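You operate a simulated robot arm through the tools that you are given. There is no shell and no other tool. Be economical: measure what you need, move in short steps, check, and stop when the job is done.

You run a simulated robot arm. Do the job below in one go: nothing can be reset, and whatever is moved stays where it is left.

## Task
Put one of the brass rings from the rear granite in the blue tub. Take the end cap on the right granite and put it away on the top of the wooden bench. Put the grey box on top of the binder on the top of the grey bench. Press the blue down button three times. Put one of the step blocks from the far granite on top of the white mouse. Put the red plug on the far granite away on the top of the grey bench. Take the bin on the far granite and put it away on the lower shelf of the tall cabinet. Lift the scanner lid open. The order is free. Set down upright: grey box, step block, red plug.

It is judged by the outcome, as a careful person would: the job done as asked, and still so three seconds after it is handed in. It fails if anything else is knocked over, pushed out of place, dropped, spilled or broken. Lids that push on must go on centred and level and be pressed home; caps that screw on are set level and turned clockwise until they are tight.

## Robot
A 6-joint arm with a two-finger gripper on a trunk, on a base that drives. Base frame: it is fixed to the floor where the robot stands at the start and does not move with it; the origin is under the middle of the robot, x ahead of it, y to its left, z up; the surface under the hand at the start is at about z = 745. Readings come in mm, rad, newtons and seconds.
With the tool pointing down near the work surface it reaches from about 340 to 840 mm from the robot's upright axis, wherever it stands. Its first joint turns from -2.897 to 2.897 rad. Places, roughly: bin (16x24x13 cm) [4200, -300, 700]; binder [1500, -6750, 750]; blue down button [2800, -7000, 1400]; blue tub (22x15x9 cm) [1400, 200, 700]; brass ring (4x4x3 cm) [600, 500, 700]; end cap [4500, -2250, 750]; grey box [2000, -6750, 1000]; lower shelf of the tall cabinet [-1000, 1700, 1300]; red plug (4x4x7 cm) [4000, -200, 700]; scanner lid [5600, -5000, 1100]; step block [4250, 1000, 750]; top of the grey bench [1500, -6700, 800]; top of the wooden bench [-1000, -6400, 800]; white mouse (6x10x4 cm) [4000, 1000, 700]. Payload 2.45 kg.
The tool frame sits at the grasp point between the pads (the TCP): z along the fingers, y along the line on which they close. The tips reach 20 mm beyond it. Largest opening 140 mm; the body of the gripper starts 168 mm behind the TCP.
Orientation is that of the tool frame in the base frame, as [roll, pitch, yaw] about the fixed x, y, z axes, in that order (R = Rz(yaw) Ry(pitch) Rx(roll)). With the fingers straight down and closing along the base's y, the tool's x points along the base's -x, its y along +y and its z along -z.

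## Interface
- The arm moves only by the tool servo_tool. Its argument "series" is a list of rows, each a list of 3 entries, a list of its own where there are three numbers: the shift along the base's x, y, z in mm, then the turn, a rotation vector about the base's x, y, z in rad, then the gripper command, from -1 (fully open) to 1 (shut), values between in proportion. In form: [[[dx, dy, dz], [ax, ay, az], fingers], ...]. A call has 1 to 12 rows; each row is the pose to reach, as a shift and turn from the pose commanded when the call began. Each row takes 0.2 s and may step no farther than 50 mm and 0.15 rad from the row before; otherwise, or with a gripper value out of range, the whole call is refused. A pose out of reach is approached as far as the arm can. The call stops where the force on the tool passes 40 N (or 10 N more than at its start, if that is more) or the arm is blocked; 0.2 s more then pass. Each finger travels about 45 mm/s and halts on what it meets, pressing with about 23 N; the grip force reading is that of the motor and also rises with nothing between the fingers. The clock runs only during rows and for 0.2 s after the last one: add rows that repeat a pose to give the fingers time. It gives the time, the measured TCP pose, the force on the tool (base axes), the opening and the grip force at its end, in the units of the frame above (readings bear some noise), with the torque about the TCP (base axes, N m) and any sound that the robot's microphone picked up.
- Cameras (640 x 400 px; columns grow to the right, rows downward): "scene" is now at [78.9, 169.5, 1843.5]; the picture's right is [0.38, -0.93, 0.00], its down [-0.73, -0.30, -0.62] and it looks along [0.57, 0.23, -0.79] (base axes); focal length 292 px, centre (320, 200). "wrist" rides on the gripper at [78, 11, -209] in the tool frame; the picture's right is [-0.14, 0.99, 0.00], its down [-0.92, -0.13, -0.37] and it looks along [-0.37, -0.05, 0.93] (tool axes); focal length 280 px, centre (320, 200). There is no depth. A picture from a camera that has moved, and an enlarged one, comes with that camera's place and axes in the base frame and with its lens.
- camera(camera): a new picture of that camera. It takes no simulated time.
- slide_trunk(by): slides the trunk up (or, below 0, down) by that many mm; the arm and the scene camera ride with it, the base frame stays. It gives what a move gives, with no picture.
- base_move(legs): drives the robot by 1 to 6 legs, each [ahead, left, turn to the left] in mm, mm and rad, along the robot's own axes; the way and the turn of a leg run together, so that a leg with both is an arc; at most 1500 mm and 3.142 rad a leg. The arm and the cameras ride along, it lands a little off, and it stops where it bumps. It gives what a move gives.
- pan_tilt(pan, tilt): turns the head with the scene camera to pan (to the left, within 2.496 rad either way) and tilt (down, from -0.506 to 1.204), counted from straight ahead of the robot. It gives what a move gives.
- zoom(camera, box): a new picture of the part [left, top, right, bottom] of that camera's present view, enlarged. It takes no simulated time.
- finish_job(): hands the job in; it is judged then, once.

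Work in short steps. Places have to be worked out from the pictures, the camera data and where the tool is seen: move nearer, look again, correct. Check each grasp and each placing, and mend what went wrong. You have 207 turns and 184 pictures in all, those below and enlarged ones among them. Open the gripper and draw the arm clear of the work before you hand the job in, unless the task says otherwise; then end with one line.

The tools are called after "Request:" by a JSON object that holds its "api" and its "payload". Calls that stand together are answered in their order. servo_tool: Moves the arm, as the interface text tells. Its arguments: {"type":"object","properties":{"series":{"type":"array","items":{"type":"array"}}},"required":["series"]} The other tools are called the same way: slide_trunk (by) slides the trunk up or down; base_move (legs) drives the base; pan_tilt (pan, tilt) turns the head that bears the scene camera; camera (camera) takes a picture; zoom (camera, box) takes an enlarged picture of a part of a camera's view; finish_job () hands the job in.

At the start:

```text
time_s: 0.0
ee_pos: [550.0, -4.9, 960.5]
tcp_rot: [-3.141, 0.0, 3.14]
ft_force: [-0.7, -0.3, 0.4]
wrist_torque: [0.01, 0.0, 0.01]
gripper_width: 140.2
gripper_force: 0.0
trunk travel left (down, up): [-100.0, 130.0]
robot x, y, heading: [-3.8, -3.0, -0.003]
head pan, tilt: [0.387, 0.904]
```

scene: 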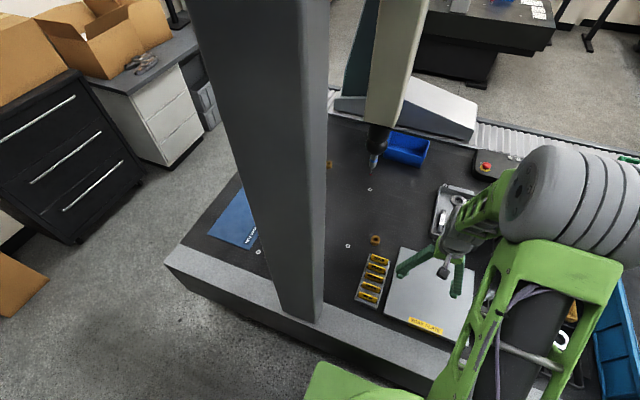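
wrist: 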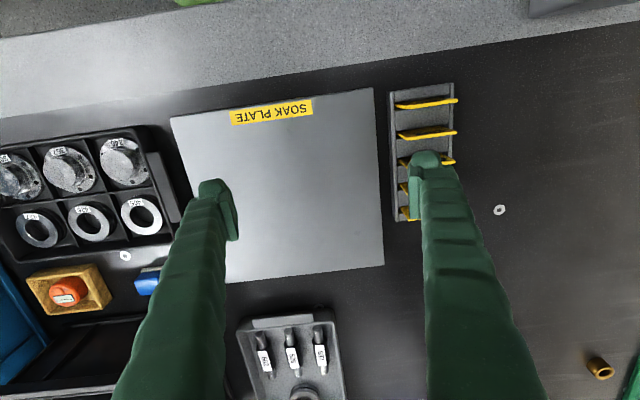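

I'll look around first to map the obstacles near the robot.

Request:
{"api": "pan_tilt", "payload": {"pan": -0.5, "tilt": 0.5}}

Request:
{"api": "camera", "payload": {"camera": "scene"}}

Request:
{"api": "pan_tilt", "payload": {"pan": 0.6, "tilt": 0.4}}

Request:
{"api": "camera", "payload": {"camera": "scene"}}

Request:
{"api": "pan_tilt", "payload": {"pan": 1.8, "tilt": 0.4}}

Request:
{"api": "camera", "payload": {"camera": "scene"}}

Request:
{"api": "pan_tilt", "payload": {"pan": -1.7, "tilt": 0.4}}

Request:
{"api": "camera", "payload": {"camera": "scene"}}

```text
time_s: 1.2
ee_pos: [550.6, -6.8, 959.6]
tcp_rot: [-3.14, 0.0, -3.141]
ft_force: [-1.4, -0.8, 0.1]
wrist_torque: [-0.03, 0.01, 0.0]
gripper_width: 140.1
gripper_force: 0.1
trunk travel left (down, up): [-100.0, 130.0]
robot x, y, heading: [3.6, -1.4, 0.002]
head pan, tilt: [-0.499, 0.499]
```

```text
181 pictures are left
camera scene: at [89.0, 97.6, 1877.5], right [-0.48, -0.88, 0.0], down [-0.42, 0.23, -0.88], along [0.77, -0.42, -0.48], focal length 292 px, centre (320, 200)
```

scene: 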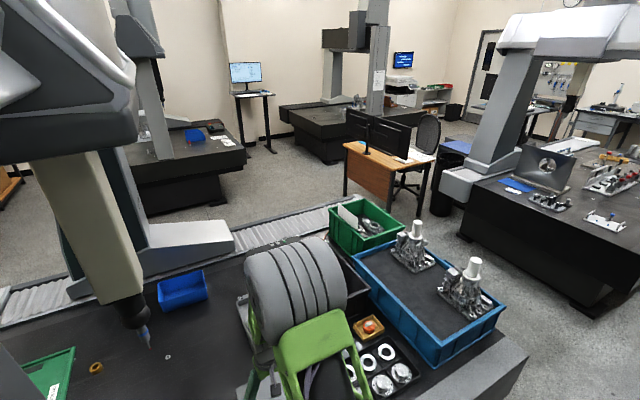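

```text
time_s: 2.5
ee_pos: [549.3, -6.2, 960.6]
tcp_rot: [-3.142, -0.001, 3.141]
ft_force: [0.2, -0.3, 0.5]
wrist_torque: [0.02, 0.0, -0.01]
gripper_width: 140.0
gripper_force: 0.1
trunk travel left (down, up): [-100.0, 130.0]
robot x, y, heading: [-1.2, 1.4, 0.006]
head pan, tilt: [0.6, 0.4]
```

```text
180 pictures are left
camera scene: at [85.6, 193.4, 1886.7], right [0.56, -0.83, 0.0], down [-0.32, -0.22, -0.92], along [0.76, 0.52, -0.39], focal length 292 px, centre (320, 200)
```

scene: 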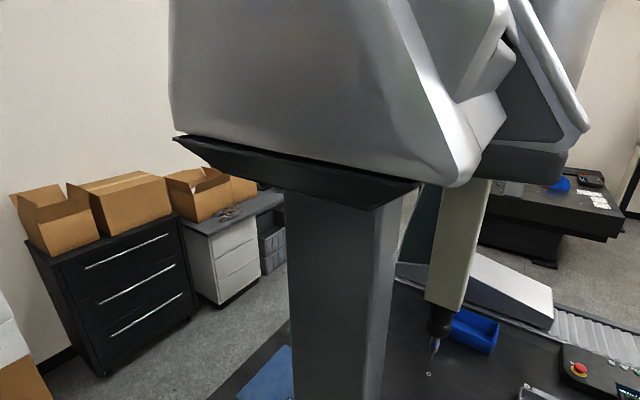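

```text
time_s: 3.9
ee_pos: [550.5, -5.0, 960.6]
tcp_rot: [-3.141, -0.001, -3.141]
ft_force: [-0.1, -0.5, -0.1]
wrist_torque: [0.01, 0.01, -0.02]
gripper_width: 140.0
gripper_force: 0.0
trunk travel left (down, up): [-100.0, 130.0]
robot x, y, heading: [-1.1, 0.8, -0.004]
head pan, tilt: [1.799, 0.4]
```

```text
179 pictures are left
camera scene: at [-11.8, 231.3, 1886.7], right [0.97, 0.23, 0.0], down [0.09, -0.38, -0.92], along [-0.21, 0.9, -0.39], focal length 292 px, centre (320, 200)
```

scene: 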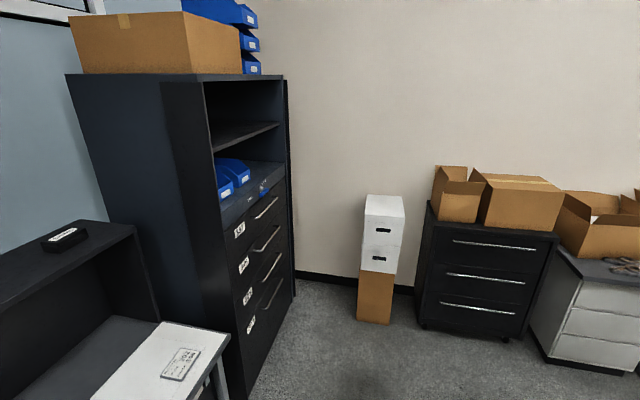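

```text
time_s: 6.8
ee_pos: [549.6, -5.7, 960.6]
tcp_rot: [-3.14, 0.001, 3.14]
ft_force: [0.4, 0.0, -0.4]
wrist_torque: [0.02, -0.01, 0.02]
gripper_width: 140.0
gripper_force: 0.1
trunk travel left (down, up): [-100.0, 130.0]
robot x, y, heading: [-2.8, -2.8, -0.003]
head pan, tilt: [-1.7, 0.4]
```

```text
178 pictures are left
camera scene: at [-2.8, 49.2, 1886.7], right [-0.99, 0.13, 0.0], down [0.05, 0.39, -0.92], along [-0.12, -0.91, -0.39], focal length 292 px, centre (320, 200)
```

scene: 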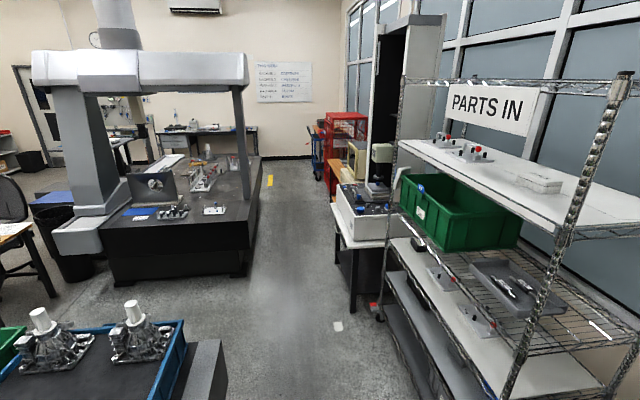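

The layout is clear: the rear granite spans roughly x 340–1500, y ±1000, with a bridge at y≈350. A ring seems to lie near (754, 188), so I move the hand towards it for a closer look.

Request:
{"api": "servo_tool", "payload": {"series": [[[40, 40, 0], [0, 0, 0], -1], [[80, 80, 0], [0, 0, 0], -1], [[120, 120, 0], [0, 0, 0], -1], [[150, 160, 0], [0, 0, 0], -0.2], [[150, 190, -30], [0, 0, 0], -0.2], [[150, 190, -50], [0, 0, 0], -0.2]]}}

Request:
{"api": "camera", "payload": {"camera": "wrist"}}

Request:
{"api": "pan_tilt", "payload": {"pan": 0.2, "tilt": 0.8}}

Request:
{"api": "camera", "payload": {"camera": "scene"}}

```text
refused: row 1 steps farther than a row can; nothing moved
```

```text
177 pictures are left
camera wrist: at [471.5, 5.0, 1169.8], right [0.14, 0.99, 0.0], down [0.92, -0.13, 0.37], along [0.37, -0.05, -0.93], focal length 280 px, centre (320, 200)
```

wrist: 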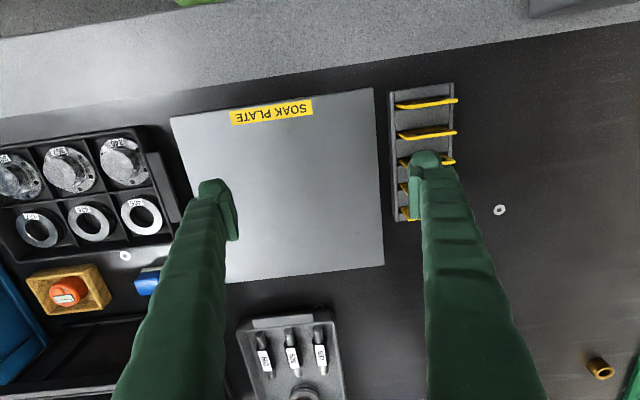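

```text
time_s: 8.7
ee_pos: [550.5, -5.6, 960.3]
tcp_rot: [3.141, -0.001, 3.141]
ft_force: [-0.5, -0.5, 0.1]
wrist_torque: [0.01, 0.0, -0.01]
gripper_width: 140.1
gripper_force: 0.0
trunk travel left (down, up): [-100.0, 130.0]
robot x, y, heading: [-4.0, -4.6, -0.002]
head pan, tilt: [0.201, 0.799]
```

```text
176 pictures are left
camera scene: at [88.2, 157.1, 1851.6], right [0.2, -0.98, 0.0], down [-0.7, -0.14, -0.7], along [0.68, 0.14, -0.72], focal length 292 px, centre (320, 200)
```

scene: 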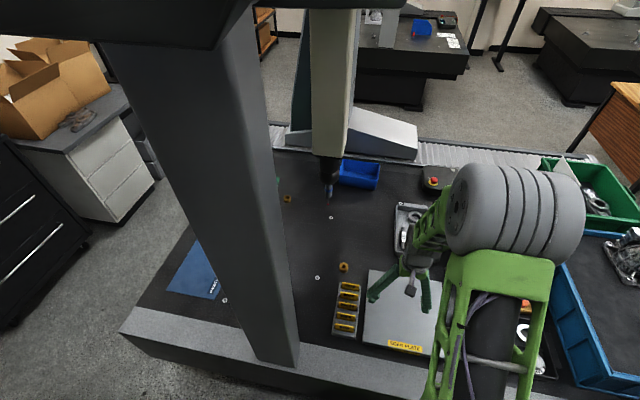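

Rows must stay within 50 mm each; I repeat the approach with smaller steps.

Request:
{"api": "servo_tool", "payload": {"series": [[[33, 35, 0], [0, 0, 0], -1], [[66, 70, 0], [0, 0, 0], -1], [[99, 105, 0], [0, 0, 0], -0.4], [[132, 140, 0], [0, 0, 0], -0.2], [[150, 180, 0], [0, 0, 0], -0.2], [[150, 190, -40], [0, 0, 0], -0.2], [[150, 190, -60], [0, 0, 0], -0.2]]}}

Request:
{"api": "camera", "payload": {"camera": "wrist"}}

```text
time_s: 10.3
ee_pos: [700.4, 184.6, 901.4]
tcp_rot: [-3.142, 0.0, 3.141]
ft_force: [0.4, -0.2, 0.2]
wrist_torque: [-0.01, 0.03, 0.02]
gripper_width: 84.2
gripper_force: 0.0
trunk travel left (down, up): [-100.0, 130.0]
robot x, y, heading: [2.1, -1.3, -0.0]
head pan, tilt: [0.201, 0.799]
```

```text
175 pictures are left
camera wrist: at [621.7, 195.3, 1110.7], right [0.14, 0.99, 0.0], down [0.92, -0.13, 0.37], along [0.37, -0.05, -0.93], focal length 280 px, centre (320, 200)
```

wrist: 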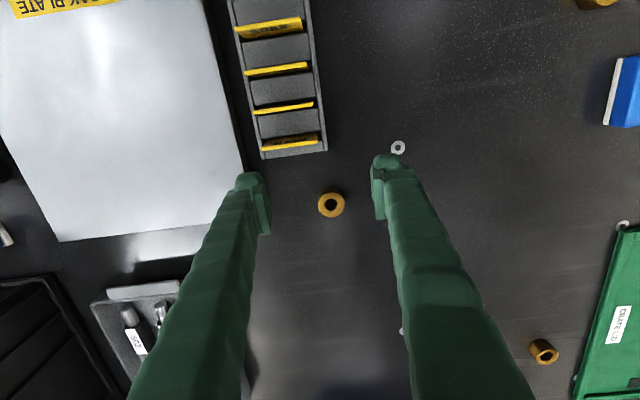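

The ring is under the hand at about (764, 191). I centre over it, descend with the tips about 7 mm above the table, and close.

Request:
{"api": "servo_tool", "payload": {"series": [[[45, 6, 0], [0, 0, 0], -0.2], [[63, 6, -35], [0, 0, 0], -0.2], [[63, 6, -80], [0, 0, 0], -0.2], [[63, 6, -110], [0, 0, 0], -0.2], [[63, 6, -130], [0, 0, 0], -0.2], [[63, 6, -130], [0, 0, 0], 1], [[63, 6, -130], [0, 0, 0], 1], [[63, 6, -130], [0, 0, 0], 1], [[63, 6, -130], [0, 0, 0], 1], [[63, 6, -130], [0, 0, 0], 1]]}}

Request:
{"api": "camera", "payload": {"camera": "wrist"}}

```text
time_s: 12.5
ee_pos: [764.2, 189.7, 770.2]
tcp_rot: [3.142, 0.0, -3.141]
ft_force: [1.0, 0.3, 0.1]
wrist_torque: [-0.02, 0.0, 0.01]
gripper_width: 0.0
gripper_force: 17.6
trunk travel left (down, up): [-100.0, 130.0]
robot x, y, heading: [2.0, -1.6, 0.002]
head pan, tilt: [0.201, 0.799]
```

```text
174 pictures are left
camera wrist: at [685.0, 200.7, 980.1], right [0.14, 0.99, 0.0], down [0.92, -0.13, 0.37], along [0.37, -0.05, -0.93], focal length 280 px, centre (320, 200)
```

wrist: 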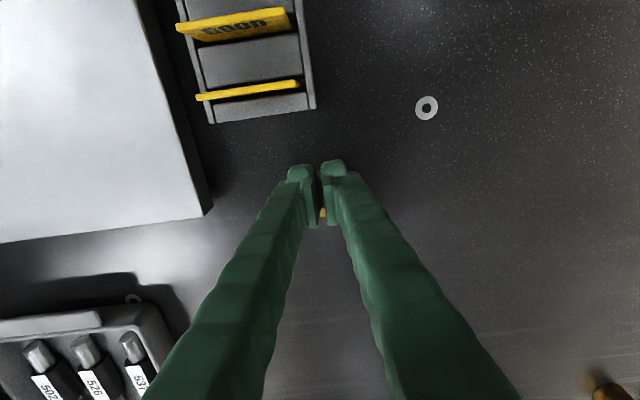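

The fingers closed to 0, so they passed over or beside the ring; a bit of yellow shows just beyond them. I raise and open to look again.

Request:
{"api": "servo_tool", "payload": {"series": [[[0, 0, 45], [0, 0, 0], 1], [[-30, 0, 60], [0, 0, 0], 0], [[-30, 0, 60], [0, 0, 0], -0.2], [[-30, 0, 60], [0, 0, 0], -0.2], [[-30, 0, 60], [0, 0, 0], -0.2], [[-30, 0, 60], [0, 0, 0], -0.2]]}}

Request:
{"api": "camera", "payload": {"camera": "wrist"}}

```text
time_s: 13.9
ee_pos: [733.5, 189.7, 830.6]
tcp_rot: [3.141, 0.0, 3.141]
ft_force: [1.0, 0.3, -0.1]
wrist_torque: [-0.02, -0.02, -0.01]
gripper_width: 84.4
gripper_force: 0.1
trunk travel left (down, up): [-100.0, 130.0]
robot x, y, heading: [-2.6, 1.0, -0.003]
head pan, tilt: [0.201, 0.799]
```

```text
173 pictures are left
camera wrist: at [655.4, 200.2, 1039.5], right [0.14, 0.99, 0.0], down [0.92, -0.13, 0.37], along [0.36, -0.05, -0.93], focal length 280 px, centre (320, 200)
```

wrist: 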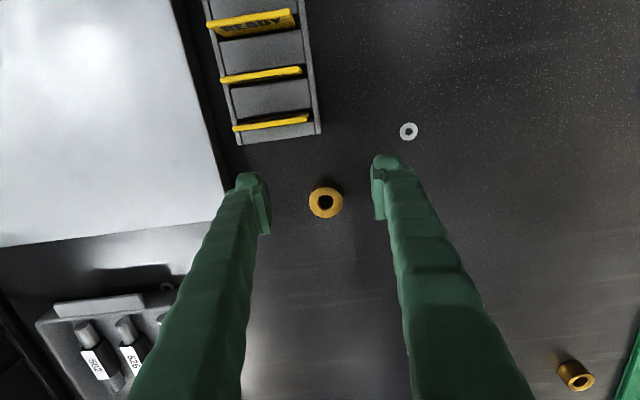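

The ring's apparent size suggests the granite is lower (z≈705) and the ring is at about (779, 190). I go lower, guarded by force, before closing.

Request:
{"api": "servo_tool", "payload": {"series": [[[45, 0, 0], [0, 0, 0], -0.2], [[46, 0, -45], [0, 0, 0], -0.2], [[46, 0, -85], [0, 0, 0], -0.2], [[46, 0, -97], [0, 0, 0], -0.2], [[46, 0, -97], [0, 0, 0], 1], [[46, 0, -97], [0, 0, 0], 1], [[46, 0, -97], [0, 0, 0], 1], [[46, 0, -97], [0, 0, 0], 1]]}}

Request:
{"api": "camera", "payload": {"camera": "wrist"}}

```text
time_s: 15.7
ee_pos: [778.3, 192.0, 732.5]
tcp_rot: [3.14, -0.001, 3.14]
ft_force: [-0.2, 0.2, 0.5]
wrist_torque: [-0.02, -0.02, -0.03]
gripper_width: 37.7
gripper_force: 22.7
trunk travel left (down, up): [-100.0, 130.0]
robot x, y, heading: [2.7, 1.0, 0.003]
head pan, tilt: [0.201, 0.799]
```

```text
172 pictures are left
camera wrist: at [699.9, 201.4, 942.4], right [0.14, 0.99, 0.0], down [0.92, -0.13, 0.37], along [0.36, -0.05, -0.93], focal length 280 px, centre (320, 200)
```

wrist: 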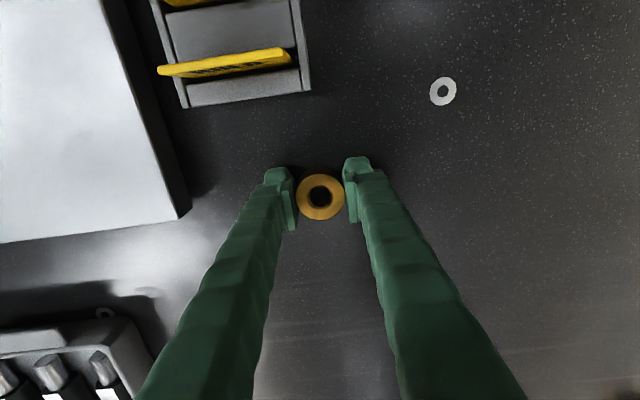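

The ring is gripped (37.7 mm). I lift it straight up and draw the arm in for driving.

Request:
{"api": "servo_tool", "payload": {"series": [[[0, 0, 45], [0, 0, 0], 1], [[0, 0, 90], [0, 0, 0], 1], [[-20, -30, 125], [0, 0, 0], 1], [[-55, -60, 145], [0, 0, 0], 1], [[-95, -85, 160], [0, 0, 0], 1], [[-135, -110, 175], [0, 0, 0], 1], [[-170, -140, 190], [0, 0, 0], 1], [[-210, -160, 210], [0, 0, 0], 1], [[-250, -180, 230], [0, 0, 0], 1], [[-295, -190, 240], [0, 0, 0], 1], [[-340, -190, 250], [0, 0, 0], 1], [[-360, -190, 260], [0, 0, 0], 1]]}}

Request:
{"api": "camera", "payload": {"camera": "wrist"}}

```text
refused: row 3 steps farther than a row can; nothing moved
```

```text
171 pictures are left
camera wrist: at [699.9, 201.4, 942.4], right [0.14, 0.99, 0.0], down [0.92, -0.13, 0.37], along [0.36, -0.05, -0.93], focal length 280 px, centre (320, 200)
```

wrist: 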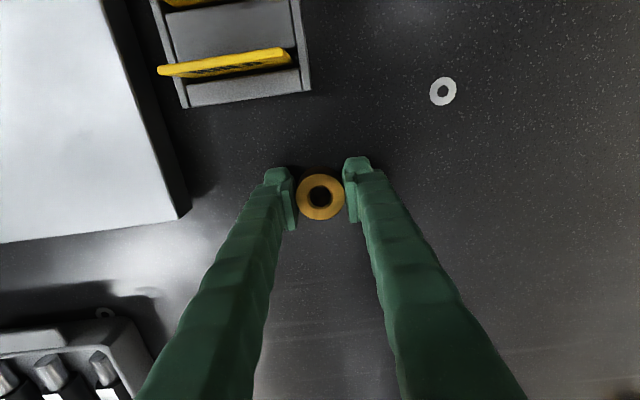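

A row was slightly too long; I resend with safe steps.

Request:
{"api": "servo_tool", "payload": {"series": [[[0, 0, 45], [0, 0, 0], 1], [[0, 0, 90], [0, 0, 0], 1], [[-15, -20, 125], [0, 0, 0], 1], [[-45, -45, 145], [0, 0, 0], 1], [[-80, -70, 160], [0, 0, 0], 1], [[-115, -95, 175], [0, 0, 0], 1], [[-150, -120, 190], [0, 0, 0], 1], [[-185, -145, 205], [0, 0, 0], 1], [[-220, -170, 220], [0, 0, 0], 1], [[-260, -185, 235], [0, 0, 0], 1], [[-300, -190, 255], [0, 0, 0], 1], [[-340, -190, 280], [0, 0, 0], 1]]}}

Request:
{"api": "camera", "payload": {"camera": "wrist"}}

```text
time_s: 18.3
ee_pos: [437.0, -2.5, 1012.7]
tcp_rot: [-3.141, 0.001, 3.14]
ft_force: [-0.1, 0.1, -1.6]
wrist_torque: [-0.01, -0.02, 0.01]
gripper_width: 38.1
gripper_force: 23.2
trunk travel left (down, up): [-100.0, 130.0]
robot x, y, heading: [-2.1, -0.4, 0.0]
head pan, tilt: [0.201, 0.799]
```

```text
170 pictures are left
camera wrist: at [358.6, 9.3, 1222.0], right [0.14, 0.99, 0.0], down [0.92, -0.13, 0.37], along [0.37, -0.05, -0.93], focal length 280 px, centre (320, 200)
```

wrist: 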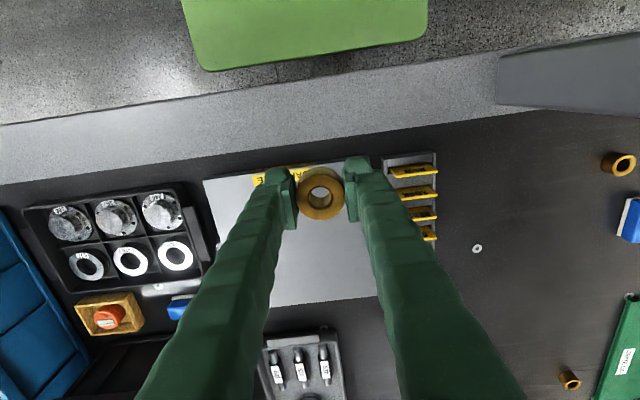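

The ring is held well. I drive around the right side of the granite to its far side (open aisle), ending around (2250, −700) facing back.

Request:
{"api": "base_move", "payload": {"legs": [[-200, 0, 0], [0, -1500, 0], [1500, 0, 0], [950, 0, 0], [0, 800, 0], [0, 0, 3.14]]}}

Request:
{"api": "pan_tilt", "payload": {"pan": -0.4, "tilt": 0.7}}

Request:
{"api": "camera", "payload": {"camera": "scene"}}

```text
time_s: 39.3
ee_pos: [1720.5, -1389.7, 1011.4]
tcp_rot: [-3.141, 0.001, -3.079]
ft_force: [-1.0, -0.5, -1.1]
wrist_torque: [-0.03, -0.03, 0.02]
gripper_width: 36.3
gripper_force: 22.9
trunk travel left (down, up): [-100.0, 130.0]
robot x, y, heading: [1284.4, -1416.6, 0.069]
head pan, tilt: [0.201, 0.799]
stopped in leg 3: the robot was blocked; the commanded pose is now the measured one
```

```text
time_s: 40.3
ee_pos: [1721.5, -1389.2, 1012.0]
tcp_rot: [-3.141, 0.0, -3.078]
ft_force: [1.0, 0.4, -1.0]
wrist_torque: [0.02, 0.01, 0.01]
gripper_width: 36.3
gripper_force: 22.7
trunk travel left (down, up): [-100.0, 130.0]
robot x, y, heading: [1284.9, -1416.1, 0.063]
head pan, tilt: [-0.4, 0.7]
```

```text
169 pictures are left
camera scene: at [1363.0, -1301.7, 1859.8], right [-0.33, -0.94, 0.0], down [-0.61, 0.21, -0.76], along [0.72, -0.25, -0.64], focal length 292 px, centre (320, 200)
```

scene: 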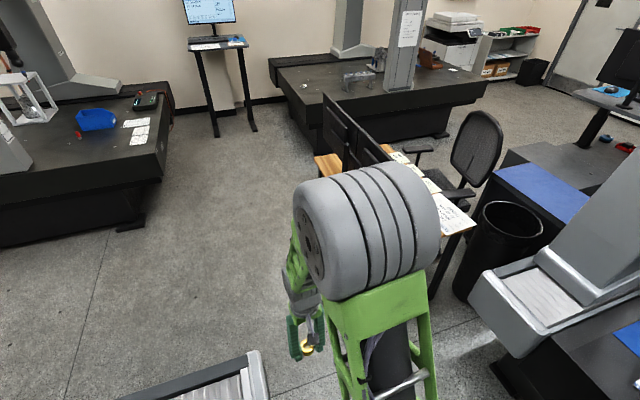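

The base was stopped, likely by the end of the bellows rail that sticks out to the right. I look down-left and right to size the gap to the desk.

Request:
{"api": "pan_tilt", "payload": {"pan": 0.5, "tilt": 1.0}}

Request:
{"api": "camera", "payload": {"camera": "scene"}}

Request:
{"api": "pan_tilt", "payload": {"pan": -0.95, "tilt": 0.7}}

Request:
{"api": "camera", "payload": {"camera": "scene"}}

```text
time_s: 41.5
ee_pos: [1720.0, -1388.8, 1011.7]
tcp_rot: [3.142, -0.001, -3.079]
ft_force: [0.0, 1.3, -1.5]
wrist_torque: [-0.04, 0.0, 0.0]
gripper_width: 36.1
gripper_force: 23.5
trunk travel left (down, up): [-100.0, 130.0]
robot x, y, heading: [1280.6, -1415.6, 0.057]
head pan, tilt: [0.499, 1.0]
```

```text
168 pictures are left
camera scene: at [1341.9, -1236.6, 1836.5], right [0.53, -0.85, 0.0], down [-0.71, -0.45, -0.54], along [0.46, 0.29, -0.84], focal length 292 px, centre (320, 200)
```

scene: 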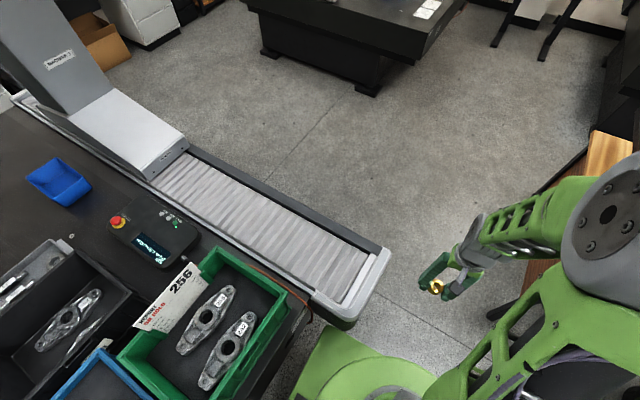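

```text
time_s: 43.0
ee_pos: [1721.2, -1389.4, 1011.2]
tcp_rot: [3.14, 0.002, -3.079]
ft_force: [0.3, -0.4, -1.9]
wrist_torque: [-0.02, 0.03, 0.02]
gripper_width: 36.3
gripper_force: 22.6
trunk travel left (down, up): [-100.0, 130.0]
robot x, y, heading: [1282.5, -1412.8, 0.06]
head pan, tilt: [-0.949, 0.7]
```

```text
167 pictures are left
camera scene: at [1336.6, -1339.4, 1859.8], right [-0.77, -0.63, 0.0], down [-0.41, 0.5, -0.76], along [0.48, -0.59, -0.64], focal length 292 px, centre (320, 200)
```

scene: 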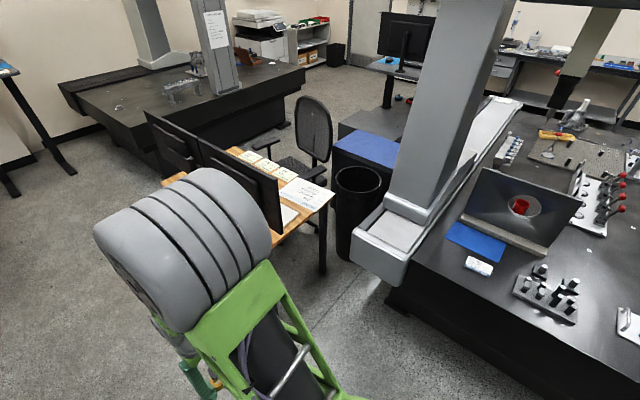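

The rail end is at about y=−1190 and the desk corner near (2100, −1890), a gap of about 730 mm. I back off, shift right, turn to align with the gap and go through it diagonally.

Request:
{"api": "base_move", "payload": {"legs": [[-100, 0, 0], [0, -385, 0], [0, 0, 0.26], [830, 0, 0]]}}

Request:
{"api": "pan_tilt", "payload": {"pan": -0.6, "tilt": 1.1}}

Request:
{"api": "camera", "payload": {"camera": "scene"}}

```text
time_s: 52.6
ee_pos: [2418.3, -1422.7, 1012.1]
tcp_rot: [3.141, 0.0, -2.835]
ft_force: [0.7, 0.3, -1.8]
wrist_torque: [-0.03, 0.02, 0.03]
gripper_width: 36.1
gripper_force: 22.9
trunk travel left (down, up): [-100.0, 130.0]
robot x, y, heading: [1997.8, -1552.6, 0.305]
head pan, tilt: [-0.949, 0.7]
```

```text
time_s: 53.5
ee_pos: [2418.9, -1424.9, 1012.1]
tcp_rot: [3.141, -0.001, -2.837]
ft_force: [0.0, -0.2, -3.2]
wrist_torque: [0.0, -0.04, 0.04]
gripper_width: 36.2
gripper_force: 23.0
trunk travel left (down, up): [-100.0, 130.0]
robot x, y, heading: [1998.4, -1553.9, 0.304]
head pan, tilt: [-0.6, 1.1]
```

```text
166 pictures are left
camera scene: at [2026.0, -1434.6, 1829.9], right [-0.29, -0.96, 0.0], down [-0.85, 0.26, -0.45], along [0.43, -0.13, -0.89], focal length 292 px, centre (320, 200)
```

scene: 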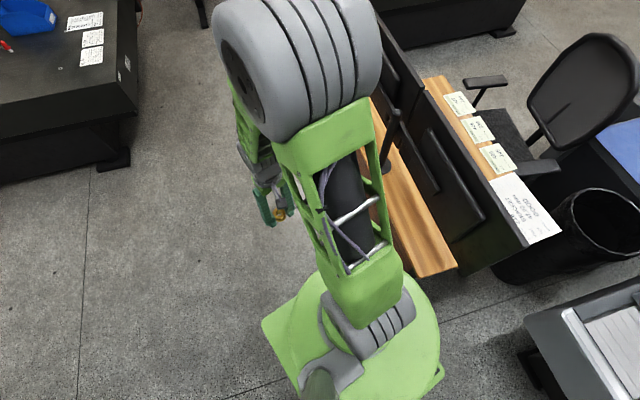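

Through the middle of the gap. I continue ahead, turn to face −x, and strafe to the tub.

Request:
{"api": "base_move", "payload": {"legs": [[550, 0, 0], [0, 0, 2.837], [0, -1240, 0], [300, 0, 0]]}}

Request:
{"api": "pan_tilt", "payload": {"pan": -0.15, "tilt": 0.85}}

Request:
{"api": "camera", "payload": {"camera": "scene"}}

```text
time_s: 75.5
ee_pos: [1828.8, -119.6, 1012.1]
tcp_rot: [-3.141, 0.0, -0.05]
ft_force: [0.0, -0.1, -1.4]
wrist_torque: [0.0, -0.08, -0.01]
gripper_width: 36.3
gripper_force: 23.1
trunk travel left (down, up): [-100.0, 130.0]
robot x, y, heading: [2266.1, -143.1, 3.09]
head pan, tilt: [-0.6, 1.1]
```

```text
time_s: 76.4
ee_pos: [1829.5, -120.0, 1012.7]
tcp_rot: [-3.14, 0.0, -0.05]
ft_force: [0.0, 0.1, -2.2]
wrist_torque: [0.0, 0.02, 0.0]
gripper_width: 36.1
gripper_force: 22.5
trunk travel left (down, up): [-100.0, 130.0]
robot x, y, heading: [2266.6, -146.8, 3.093]
head pan, tilt: [-0.15, 0.85]
```

```text
165 pictures are left
camera scene: at [2173.4, -266.8, 1847.5], right [0.2, 0.98, 0.0], down [0.74, -0.15, -0.66], along [-0.65, 0.13, -0.75], focal length 292 px, centre (320, 200)
```

scene: 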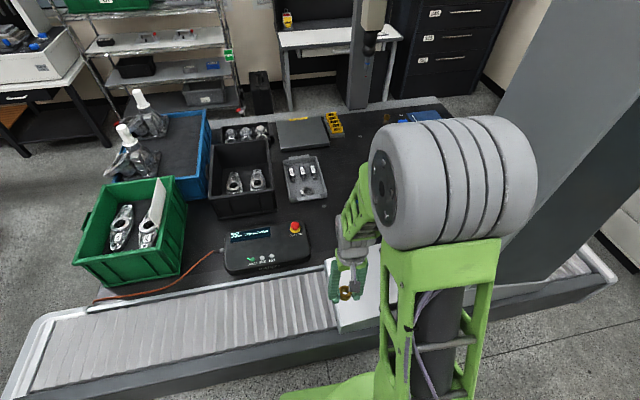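

The foot of the bridge's far leg sits at y≥−110 and the tub is beyond it. I creep closer to the rail.

Request:
{"api": "base_move", "payload": {"legs": [[115, 0, 0.05]]}}

Request:
{"api": "servo_tool", "payload": {"series": [[[-30, 20, 10], [0, 0, 0], 1], [[-60, 40, 20], [0, 0, 0], 1], [[-100, 65, 20], [0, 0, 0], 1], [[-140, 90, 20], [0, 0, 0], 1], [[-170, 110, 20], [0, 0, 0], 1]]}}

Request:
{"api": "camera", "payload": {"camera": "wrist"}}

Request:
{"api": "camera", "payload": {"camera": "scene"}}

```text
time_s: 77.6
ee_pos: [1754.0, -134.1, 1011.5]
tcp_rot: [3.141, -0.001, -0.005]
ft_force: [0.5, 0.0, -0.8]
wrist_torque: [0.04, 0.06, -0.03]
gripper_width: 36.3
gripper_force: 23.1
trunk travel left (down, up): [-100.0, 130.0]
robot x, y, heading: [2192.1, -139.0, 3.139]
head pan, tilt: [-0.15, 0.85]
stopped in leg 1: the robot was blocked; the commanded pose is now the measured one
```

```text
time_s: 78.8
ee_pos: [1584.0, -23.4, 1030.7]
tcp_rot: [3.142, -0.002, -0.005]
ft_force: [0.1, -0.2, -1.6]
wrist_torque: [0.03, -0.03, 0.01]
gripper_width: 36.3
gripper_force: 22.6
trunk travel left (down, up): [-100.0, 130.0]
robot x, y, heading: [2191.6, -137.3, 3.133]
head pan, tilt: [-0.15, 0.85]
```

```text
164 pictures are left
camera wrist: at [1661.0, -34.1, 1241.1], right [-0.14, -0.99, 0.0], down [-0.92, 0.13, 0.37], along [-0.36, 0.05, -0.93], focal length 280 px, centre (320, 200)
```

wrist: 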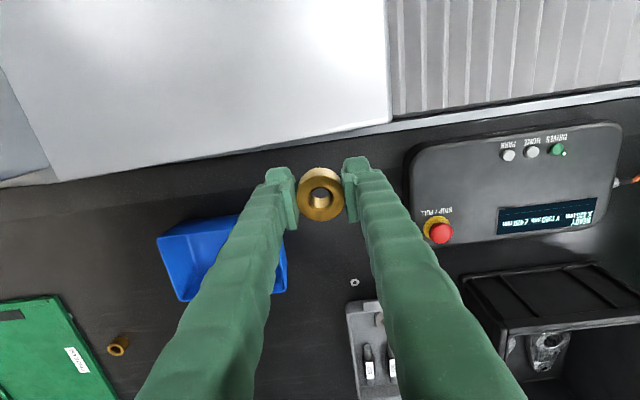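

```text
163 pictures are left
camera scene: at [2101.8, -264.5, 1847.5], right [0.16, 0.99, 0.0], down [0.74, -0.12, -0.66], along [-0.65, 0.1, -0.75], focal length 292 px, centre (320, 200)
```

scene: 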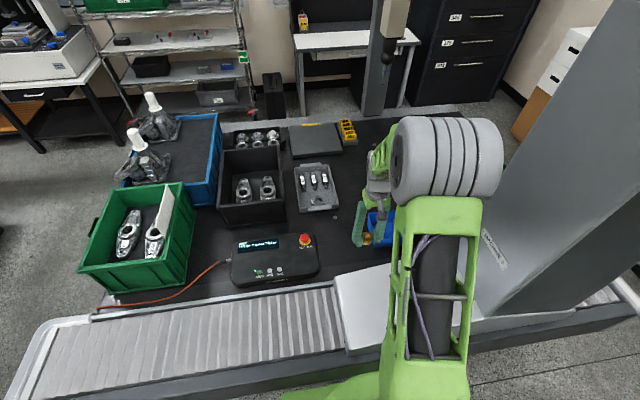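

The base's limit is x≈2190. The tub spans about x 1307–1454, y 80–300; I shift the base 120 mm towards +y so the drop point is within reach.

Request:
{"api": "base_move", "payload": {"legs": [[-12, 0, 0], [0, -120, 0], [10, 0, 0]]}}

Request:
{"api": "servo_tool", "payload": {"series": [[[-40, 10, 0], [0, 0, 0], 1], [[-80, 20, 0], [0, 0, 0], 1], [[-120, 30, 0], [0, 0, 0], 1], [[-160, 40, 0], [0, 0, 0], 1]]}}

Request:
{"api": "camera", "payload": {"camera": "wrist"}}

```text
time_s: 81.2
ee_pos: [1586.2, 98.0, 1029.9]
tcp_rot: [3.141, -0.002, -0.005]
ft_force: [-0.2, 0.8, -1.4]
wrist_torque: [0.0, -0.07, -0.01]
gripper_width: 36.5
gripper_force: 22.4
trunk travel left (down, up): [-100.0, 130.0]
robot x, y, heading: [2196.9, -15.6, 3.133]
head pan, tilt: [-0.15, 0.85]
```

```text
time_s: 82.2
ee_pos: [1425.9, 136.7, 1032.6]
tcp_rot: [-3.141, -0.001, -0.005]
ft_force: [-0.6, 0.3, -2.6]
wrist_torque: [-0.01, -0.02, 0.04]
gripper_width: 36.3
gripper_force: 23.6
trunk travel left (down, up): [-100.0, 130.0]
robot x, y, heading: [2193.8, -19.6, 3.137]
head pan, tilt: [-0.15, 0.85]
```

```text
162 pictures are left
camera wrist: at [1504.3, 126.3, 1242.6], right [-0.14, -0.99, 0.0], down [-0.92, 0.13, 0.37], along [-0.36, 0.05, -0.93], focal length 280 px, centre (320, 200)
```

wrist: 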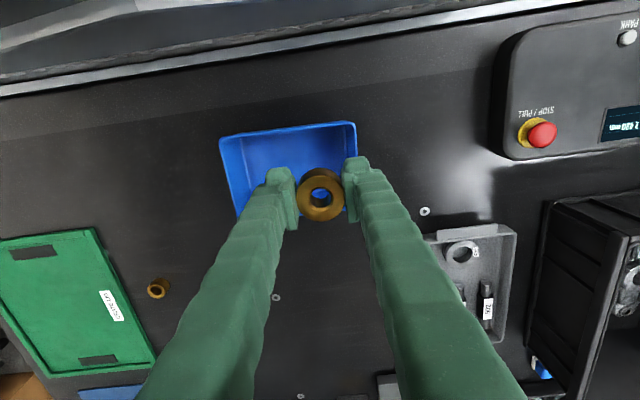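

The tub's rim reads x 1307–1455, y 76–294. I move the ring to (1396, 175), lower it inside and check before releasing.

Request:
{"api": "servo_tool", "payload": {"series": [[[-30, 38, 0], [0, 0, 0], 1], [[-30, 38, -45], [0, 0, 0], 1], [[-30, 38, -90], [0, 0, 0], 1], [[-30, 38, -135], [0, 0, 0], 1], [[-30, 38, -180], [0, 0, 0], 1], [[-30, 38, -210], [0, 0, 0], 1], [[-30, 38, -240], [0, 0, 0], 1]]}}

Request:
{"api": "camera", "payload": {"camera": "wrist"}}

```text
time_s: 83.8
ee_pos: [1399.2, 175.0, 793.2]
tcp_rot: [3.14, -0.001, -0.004]
ft_force: [-0.6, 0.5, -0.4]
wrist_torque: [0.0, 0.01, 0.0]
gripper_width: 36.2
gripper_force: 23.1
trunk travel left (down, up): [-100.0, 130.0]
robot x, y, heading: [2193.4, -14.5, 3.138]
head pan, tilt: [-0.15, 0.85]
```

```text
161 pictures are left
camera wrist: at [1476.0, 164.6, 1002.1], right [-0.14, -0.99, 0.0], down [-0.92, 0.13, 0.37], along [-0.37, 0.05, -0.93], focal length 280 px, centre (320, 200)
```

wrist: 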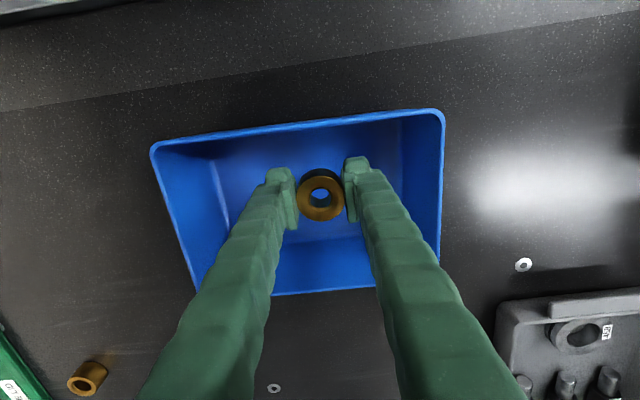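

Well centred over the tub. I lower to just above its floor, release gently, and rise.

Request:
{"api": "servo_tool", "payload": {"series": [[[0, 0, -30], [0, 0, 0], 1], [[0, 0, -52], [0, 0, 0], 1], [[0, 0, -52], [0, 0, 0], 0.4], [[0, 0, -52], [0, 0, 0], 0.1], [[0, 0, -52], [0, 0, 0], 0.1], [[0, 0, -15], [0, 0, 0], 0.1], [[0, 0, 30], [0, 0, 0], 0.1], [[0, 0, 75], [0, 0, 0], 0.1], [[0, 0, 120], [0, 0, 0], 0.1]]}}

Request:
{"api": "camera", "payload": {"camera": "wrist"}}

```text
time_s: 85.8
ee_pos: [1397.6, 174.7, 913.2]
tcp_rot: [3.141, 0.0, -0.006]
ft_force: [0.2, -0.2, -0.2]
wrist_torque: [-0.03, 0.0, -0.01]
gripper_width: 63.1
gripper_force: 0.1
trunk travel left (down, up): [-100.0, 130.0]
robot x, y, heading: [2192.3, -17.2, 3.135]
head pan, tilt: [-0.15, 0.85]
```

```text
160 pictures are left
camera wrist: at [1475.0, 164.4, 1122.7], right [-0.14, -0.99, 0.0], down [-0.92, 0.13, 0.37], along [-0.36, 0.05, -0.93], focal length 280 px, centre (320, 200)
```

wrist: 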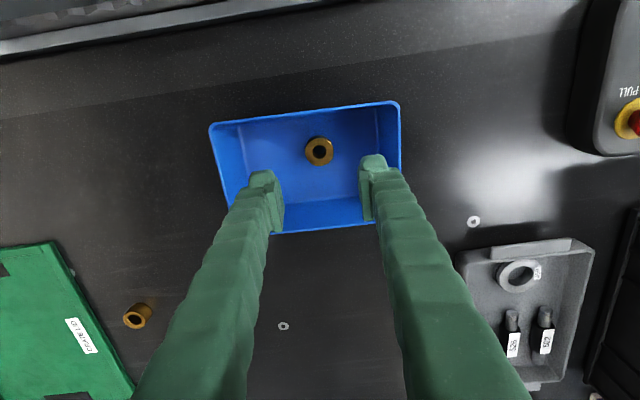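

Ring is in the tub. I retract the arm over the foot and then turn the base to face the far granite.

Request:
{"api": "servo_tool", "payload": {"series": [[[0, 0, 50], [0, 0, 0], 0.1], [[0, 0, 100], [0, 0, 0], 0.1], [[40, -15, 120], [0, 0, 0], 0.1], [[85, -30, 120], [0, 0, 0], 0.1], [[130, -45, 120], [0, 0, 0], 0.1], [[175, -65, 120], [0, 0, 0], 0.1], [[215, -90, 120], [0, 0, 0], 0.1], [[255, -115, 120], [0, 0, 0], 0.1], [[295, -140, 120], [0, 0, 0], 0.1], [[330, -170, 120], [0, 0, 0], 0.1], [[350, -190, 120], [0, 0, 0], 0.1]]}}

Request:
{"api": "base_move", "payload": {"legs": [[-450, 0, 0], [0, 0, 3.141]]}}

Request:
{"api": "pan_tilt", "payload": {"pan": 0.25, "tilt": 0.6}}

Request:
{"api": "camera", "payload": {"camera": "scene"}}

```text
time_s: 88.2
ee_pos: [1747.7, -14.7, 1029.8]
tcp_rot: [-3.141, 0.0, -0.005]
ft_force: [0.4, -0.6, -0.2]
wrist_torque: [0.03, 0.05, 0.0]
gripper_width: 62.9
gripper_force: 0.1
trunk travel left (down, up): [-100.0, 130.0]
robot x, y, heading: [2192.9, -19.1, 3.138]
head pan, tilt: [-0.15, 0.85]
```

```text
time_s: 98.4
ee_pos: [3084.4, 2.7, 1030.9]
tcp_rot: [3.14, -0.001, -3.086]
ft_force: [-1.1, 0.5, 0.2]
wrist_torque: [0.02, -0.01, 0.01]
gripper_width: 63.0
gripper_force: 0.1
trunk travel left (down, up): [-100.0, 130.0]
robot x, y, heading: [2639.4, -21.6, 0.056]
head pan, tilt: [-0.15, 0.85]
```

```text
time_s: 99.3
ee_pos: [3084.9, 3.4, 1029.8]
tcp_rot: [3.14, 0.001, -3.086]
ft_force: [0.0, -0.7, 0.7]
wrist_torque: [-0.06, -0.01, 0.01]
gripper_width: 62.8
gripper_force: 0.1
trunk travel left (down, up): [-100.0, 130.0]
robot x, y, heading: [2635.5, -19.1, 0.052]
head pan, tilt: [0.25, 0.6]
```

```text
159 pictures are left
camera scene: at [2723.7, 147.0, 1868.4], right [0.3, -0.95, 0.0], down [-0.54, -0.17, -0.82], along [0.79, 0.25, -0.57], focal length 292 px, centre (320, 200)
```

scene: 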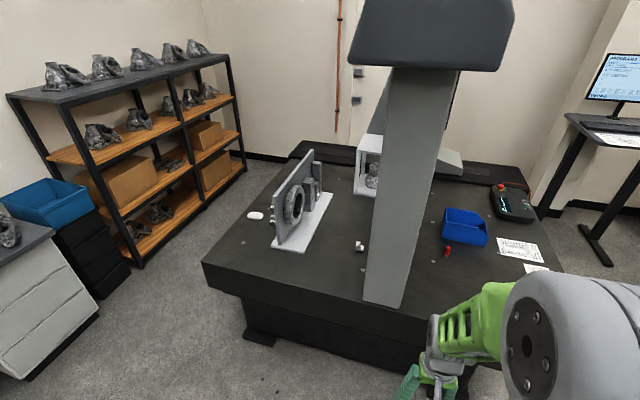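

I can see the mouse, the red plug and the blue bin; I zoom in to find the step blocks.

Request:
{"api": "zoom", "payload": {"camera": "scene", "box": [220, 140, 420, 265]}}

Request:
{"api": "zoom", "payload": {"camera": "scene", "box": [400, 160, 600, 285]}}

```text
3.20 times, centred on (320, 202) of scene
camera zoom: at [2723.7, 147.0, 1868.4], right [0.3, -0.95, 0.0], down [-0.54, -0.17, -0.82], along [0.79, 0.25, -0.57], focal length 934 px, centre (320, 192)
```

zoom: 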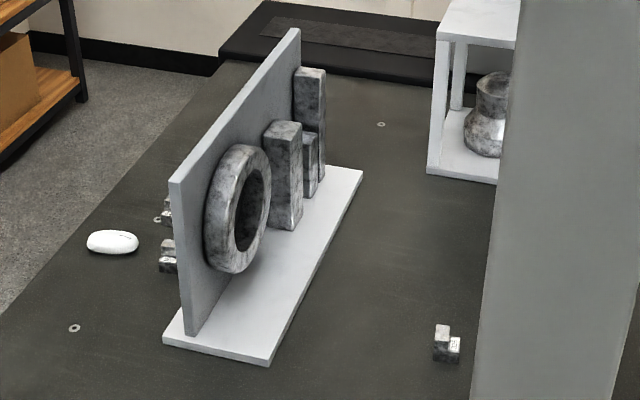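

```text
3.20 times, centred on (500, 222) of scene
camera zoom: at [2723.7, 147.0, 1868.4], right [0.3, -0.95, 0.0], down [-0.54, -0.17, -0.82], along [0.79, 0.25, -0.57], focal length 934 px, centre (-256, 128)
```

zoom: 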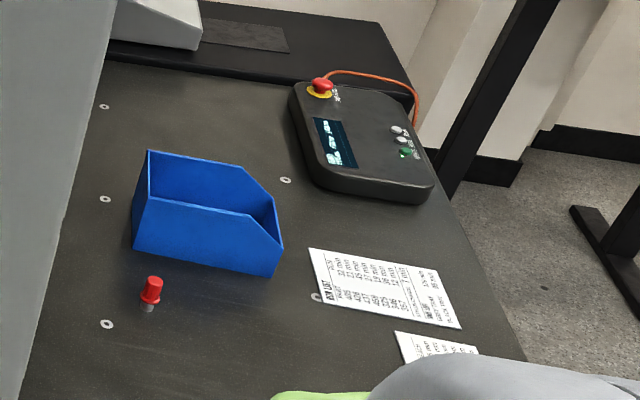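

Step blocks lie behind the upright plate near (3995, 860) and (4145, 937), and the mouse near (4032, 991). I drive to the left side of the far granite, facing −y.

Request:
{"api": "base_move", "payload": {"legs": [[0, 0, -1.622], [-1500, 0, 0], [0, 1300, 0]]}}

Request:
{"api": "pan_tilt", "payload": {"pan": 0.2, "tilt": 1.0}}

Request:
{"api": "camera", "payload": {"camera": "scene"}}

Request:
{"api": "camera", "payload": {"camera": "wrist"}}

```text
time_s: 121.9
ee_pos: [3967.0, 1029.6, 1030.4]
tcp_rot: [3.141, -0.001, 1.594]
ft_force: [-0.3, -0.5, -1.1]
wrist_torque: [0.01, 0.0, 0.02]
gripper_width: 62.9
gripper_force: 0.0
trunk travel left (down, up): [-100.0, 130.0]
robot x, y, heading: [3958.5, 1477.8, -1.545]
head pan, tilt: [0.25, 0.6]
```

```text
time_s: 122.8
ee_pos: [3966.9, 1029.7, 1031.2]
tcp_rot: [3.141, 0.0, 1.594]
ft_force: [0.5, 0.1, 0.5]
wrist_torque: [-0.04, -0.02, 0.01]
gripper_width: 63.2
gripper_force: 0.0
trunk travel left (down, up): [-100.0, 130.0]
robot x, y, heading: [3955.1, 1475.1, -1.553]
head pan, tilt: [0.201, 1.0]
```

```text
156 pictures are left
camera scene: at [4112.4, 1402.8, 1836.5], right [-0.98, -0.22, 0.0], down [-0.19, 0.82, -0.54], along [0.12, -0.53, -0.84], focal length 292 px, centre (320, 200)
```

scene: 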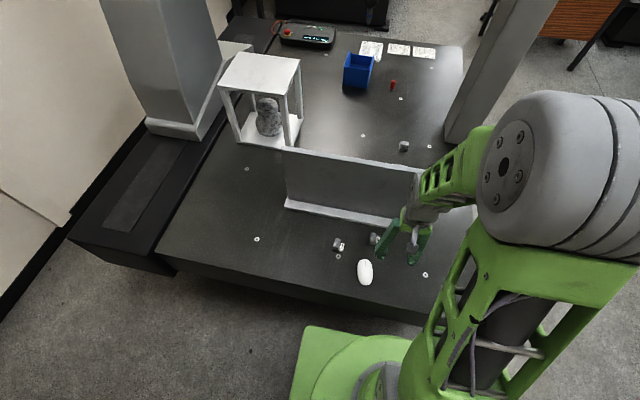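

```text
155 pictures are left
camera wrist: at [3975.5, 1108.0, 1240.2], right [0.99, -0.12, 0.0], down [-0.11, -0.92, 0.37], along [-0.04, -0.37, -0.93], focal length 280 px, centre (320, 200)
```

wrist: 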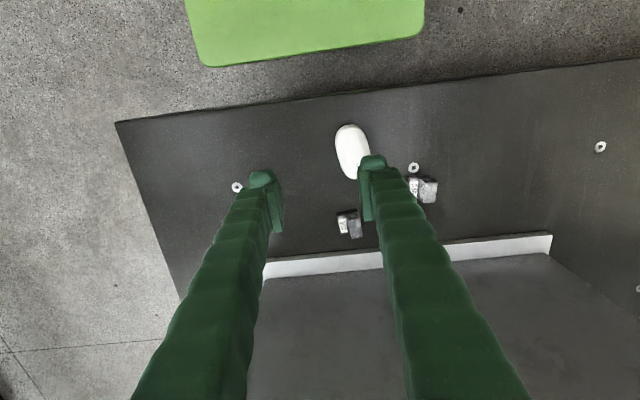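

Both step blocks and the mouse are in reach; I zoom in to see their shape and orientation.

Request:
{"api": "zoom", "payload": {"camera": "wrist", "box": [300, 110, 460, 250]}}

Request:
{"api": "zoom", "payload": {"camera": "scene", "box": [310, 210, 410, 300]}}

```text
2.86 times, centred on (380, 180) of wrist
camera zoom: at [3975.5, 1108.0, 1240.2], right [0.99, -0.12, 0.0], down [-0.11, -0.92, 0.37], along [-0.04, -0.37, -0.93], focal length 801 px, centre (149, 257)
```

zoom: 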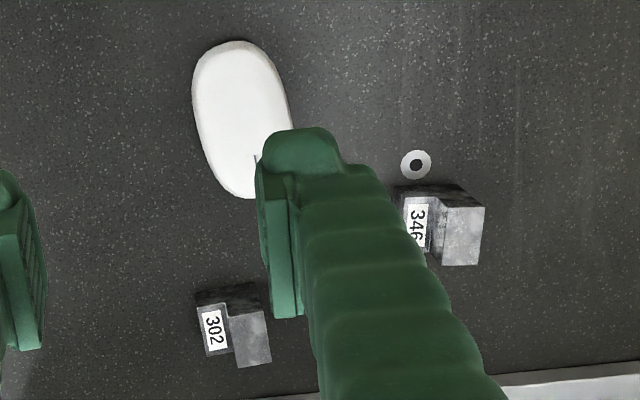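

```text
4.44 times, centred on (360, 255) of scene
camera zoom: at [4112.4, 1402.8, 1836.5], right [-0.98, -0.22, 0.0], down [-0.19, 0.82, -0.54], along [0.12, -0.53, -0.84], focal length 1297 px, centre (142, -44)
```

zoom: 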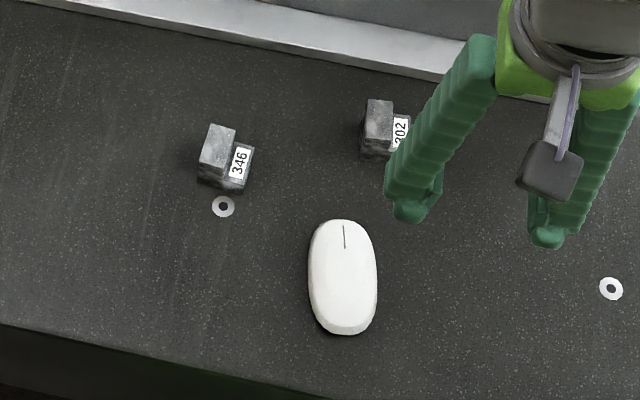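

Block 346 at about (4145, 903) has free room around it; mouse centre ≈ (4022, 994). I move over 346 while turning the hand 90° so the fingers close along y.

Request:
{"api": "servo_tool", "payload": {"series": [[[16, -12, -12], [0, 0, -0.145], -0.15], [[32, -23, -24], [0, 0, -0.29], -0.15], [[48, -35, -36], [0, 0, -0.435], -0.15], [[64, -46, -48], [0, 0, -0.58], -0.15], [[80, -58, -60], [0, 0, -0.725], -0.15], [[97, -69, -72], [0, 0, -0.87], -0.15], [[113, -81, -84], [0, 0, -1.015], -0.15], [[129, -92, -96], [0, 0, -1.16], -0.15], [[145, -104, -108], [0, 0, -1.305], -0.15], [[162, -115, -120], [0, 0, -1.45], -0.15], [[178, -127, -131], [0, 0, -1.594], -0.15], [[178, -127, -131], [0, 0, -1.594], -0.15]]}}

Request:
{"api": "camera", "payload": {"camera": "wrist"}}

```text
time_s: 125.4
ee_pos: [4145.5, 900.5, 899.7]
tcp_rot: [-3.141, 0.001, -0.001]
ft_force: [-0.7, 0.0, 0.4]
wrist_torque: [-0.02, -0.01, 0.01]
gripper_width: 80.6
gripper_force: 0.2
trunk travel left (down, up): [-100.0, 130.0]
robot x, y, heading: [3960.8, 1479.6, -1.555]
head pan, tilt: [0.201, 1.0]
```

```text
152 pictures are left
camera wrist: at [4223.0, 889.8, 1108.8], right [-0.14, -0.99, 0.0], down [-0.92, 0.13, 0.37], along [-0.36, 0.05, -0.93], focal length 280 px, centre (320, 200)
```

wrist: 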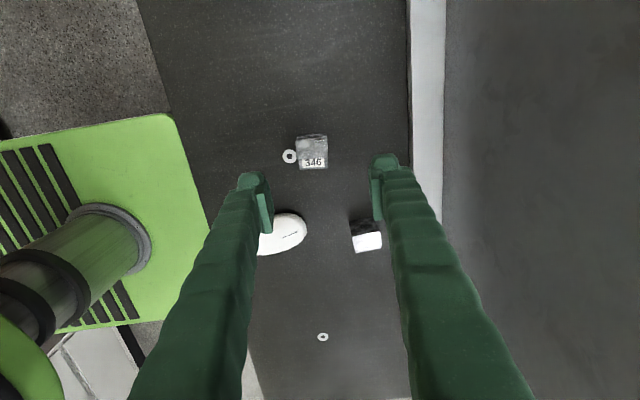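

The block is centred at about (4147, 910). I shift 9 mm in y, descend to tip height ~710, and close.

Request:
{"api": "servo_tool", "payload": {"series": [[[1, 9, -45], [0, 0, 0], -0.15], [[1, 9, -90], [0, 0, 0], -0.15], [[1, 9, -135], [0, 0, 0], -0.15], [[1, 9, -169], [0, 0, 0], -0.15], [[1, 9, -169], [0, 0, 0], 1], [[1, 9, -169], [0, 0, 0], 1], [[1, 9, -169], [0, 0, 0], 1], [[1, 9, -169], [0, 0, 0], 1]]}}

Request:
{"api": "camera", "payload": {"camera": "wrist"}}

```text
time_s: 127.2
ee_pos: [4145.6, 911.4, 729.1]
tcp_rot: [-3.141, 0.001, -0.001]
ft_force: [0.0, 0.7, -1.0]
wrist_torque: [0.0, 0.0, -0.01]
gripper_width: 38.9
gripper_force: 23.0
trunk travel left (down, up): [-100.0, 130.0]
robot x, y, heading: [3959.8, 1475.5, -1.548]
head pan, tilt: [0.201, 1.0]
```

```text
151 pictures are left
camera wrist: at [4223.0, 900.1, 939.5], right [-0.14, -0.99, 0.0], down [-0.92, 0.13, 0.37], along [-0.36, 0.05, -0.93], focal length 280 px, centre (320, 200)
```

wrist: 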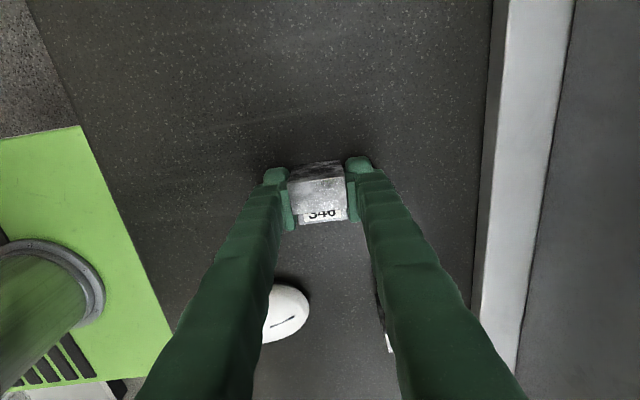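

Held at 38.9 mm. I lift and carry it over the mouse.

Request:
{"api": "servo_tool", "payload": {"series": [[[0, 0, 45], [0, 0, 0], 1], [[0, 0, 85], [0, 0, 0], 1], [[-38, 26, 100], [0, 0, 0], 1], [[-76, 52, 100], [0, 0, 0], 1], [[-114, 77, 100], [0, 0, 0], 1], [[-123, 83, 100], [0, 0, 0], 1]]}}

Request:
{"api": "camera", "payload": {"camera": "wrist"}}

Request:
{"api": "zoom", "payload": {"camera": "scene", "box": [290, 180, 450, 300]}}

```text
time_s: 128.6
ee_pos: [4021.5, 996.8, 829.5]
tcp_rot: [-3.141, 0.0, 0.001]
ft_force: [-0.6, -0.1, -0.6]
wrist_torque: [0.0, -0.02, 0.01]
gripper_width: 39.1
gripper_force: 22.7
trunk travel left (down, up): [-100.0, 130.0]
robot x, y, heading: [3958.0, 1477.5, -1.549]
head pan, tilt: [0.201, 1.0]
```

```text
150 pictures are left
camera wrist: at [4099.2, 985.0, 1039.0], right [-0.14, -0.99, 0.0], down [-0.92, 0.13, 0.37], along [-0.36, 0.05, -0.93], focal length 280 px, centre (320, 200)
```

wrist: 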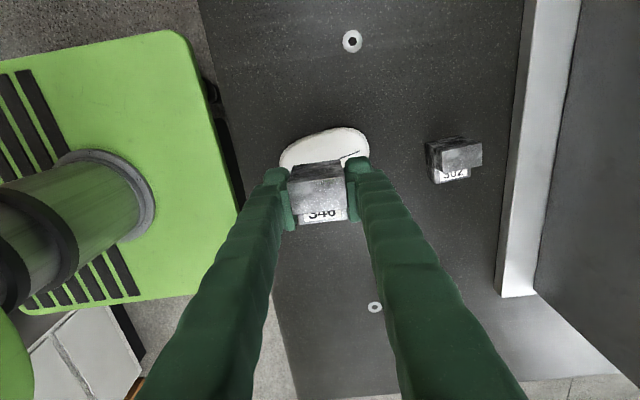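

```text
3.33 times, centred on (370, 240) of scene
camera zoom: at [4112.2, 1402.8, 1836.5], right [-0.98, -0.22, 0.0], down [-0.19, 0.82, -0.54], along [0.12, -0.53, -0.84], focal length 973 px, centre (153, 67)
```

zoom: 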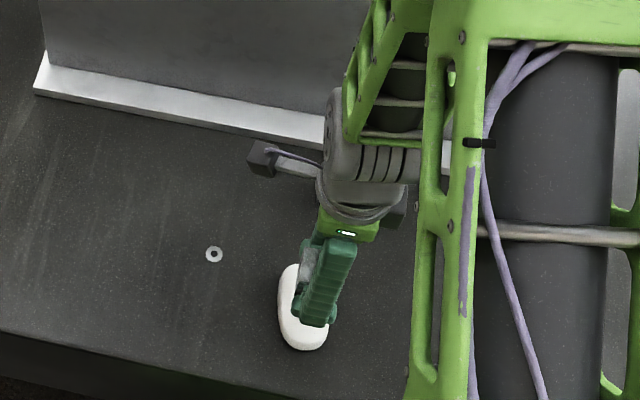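

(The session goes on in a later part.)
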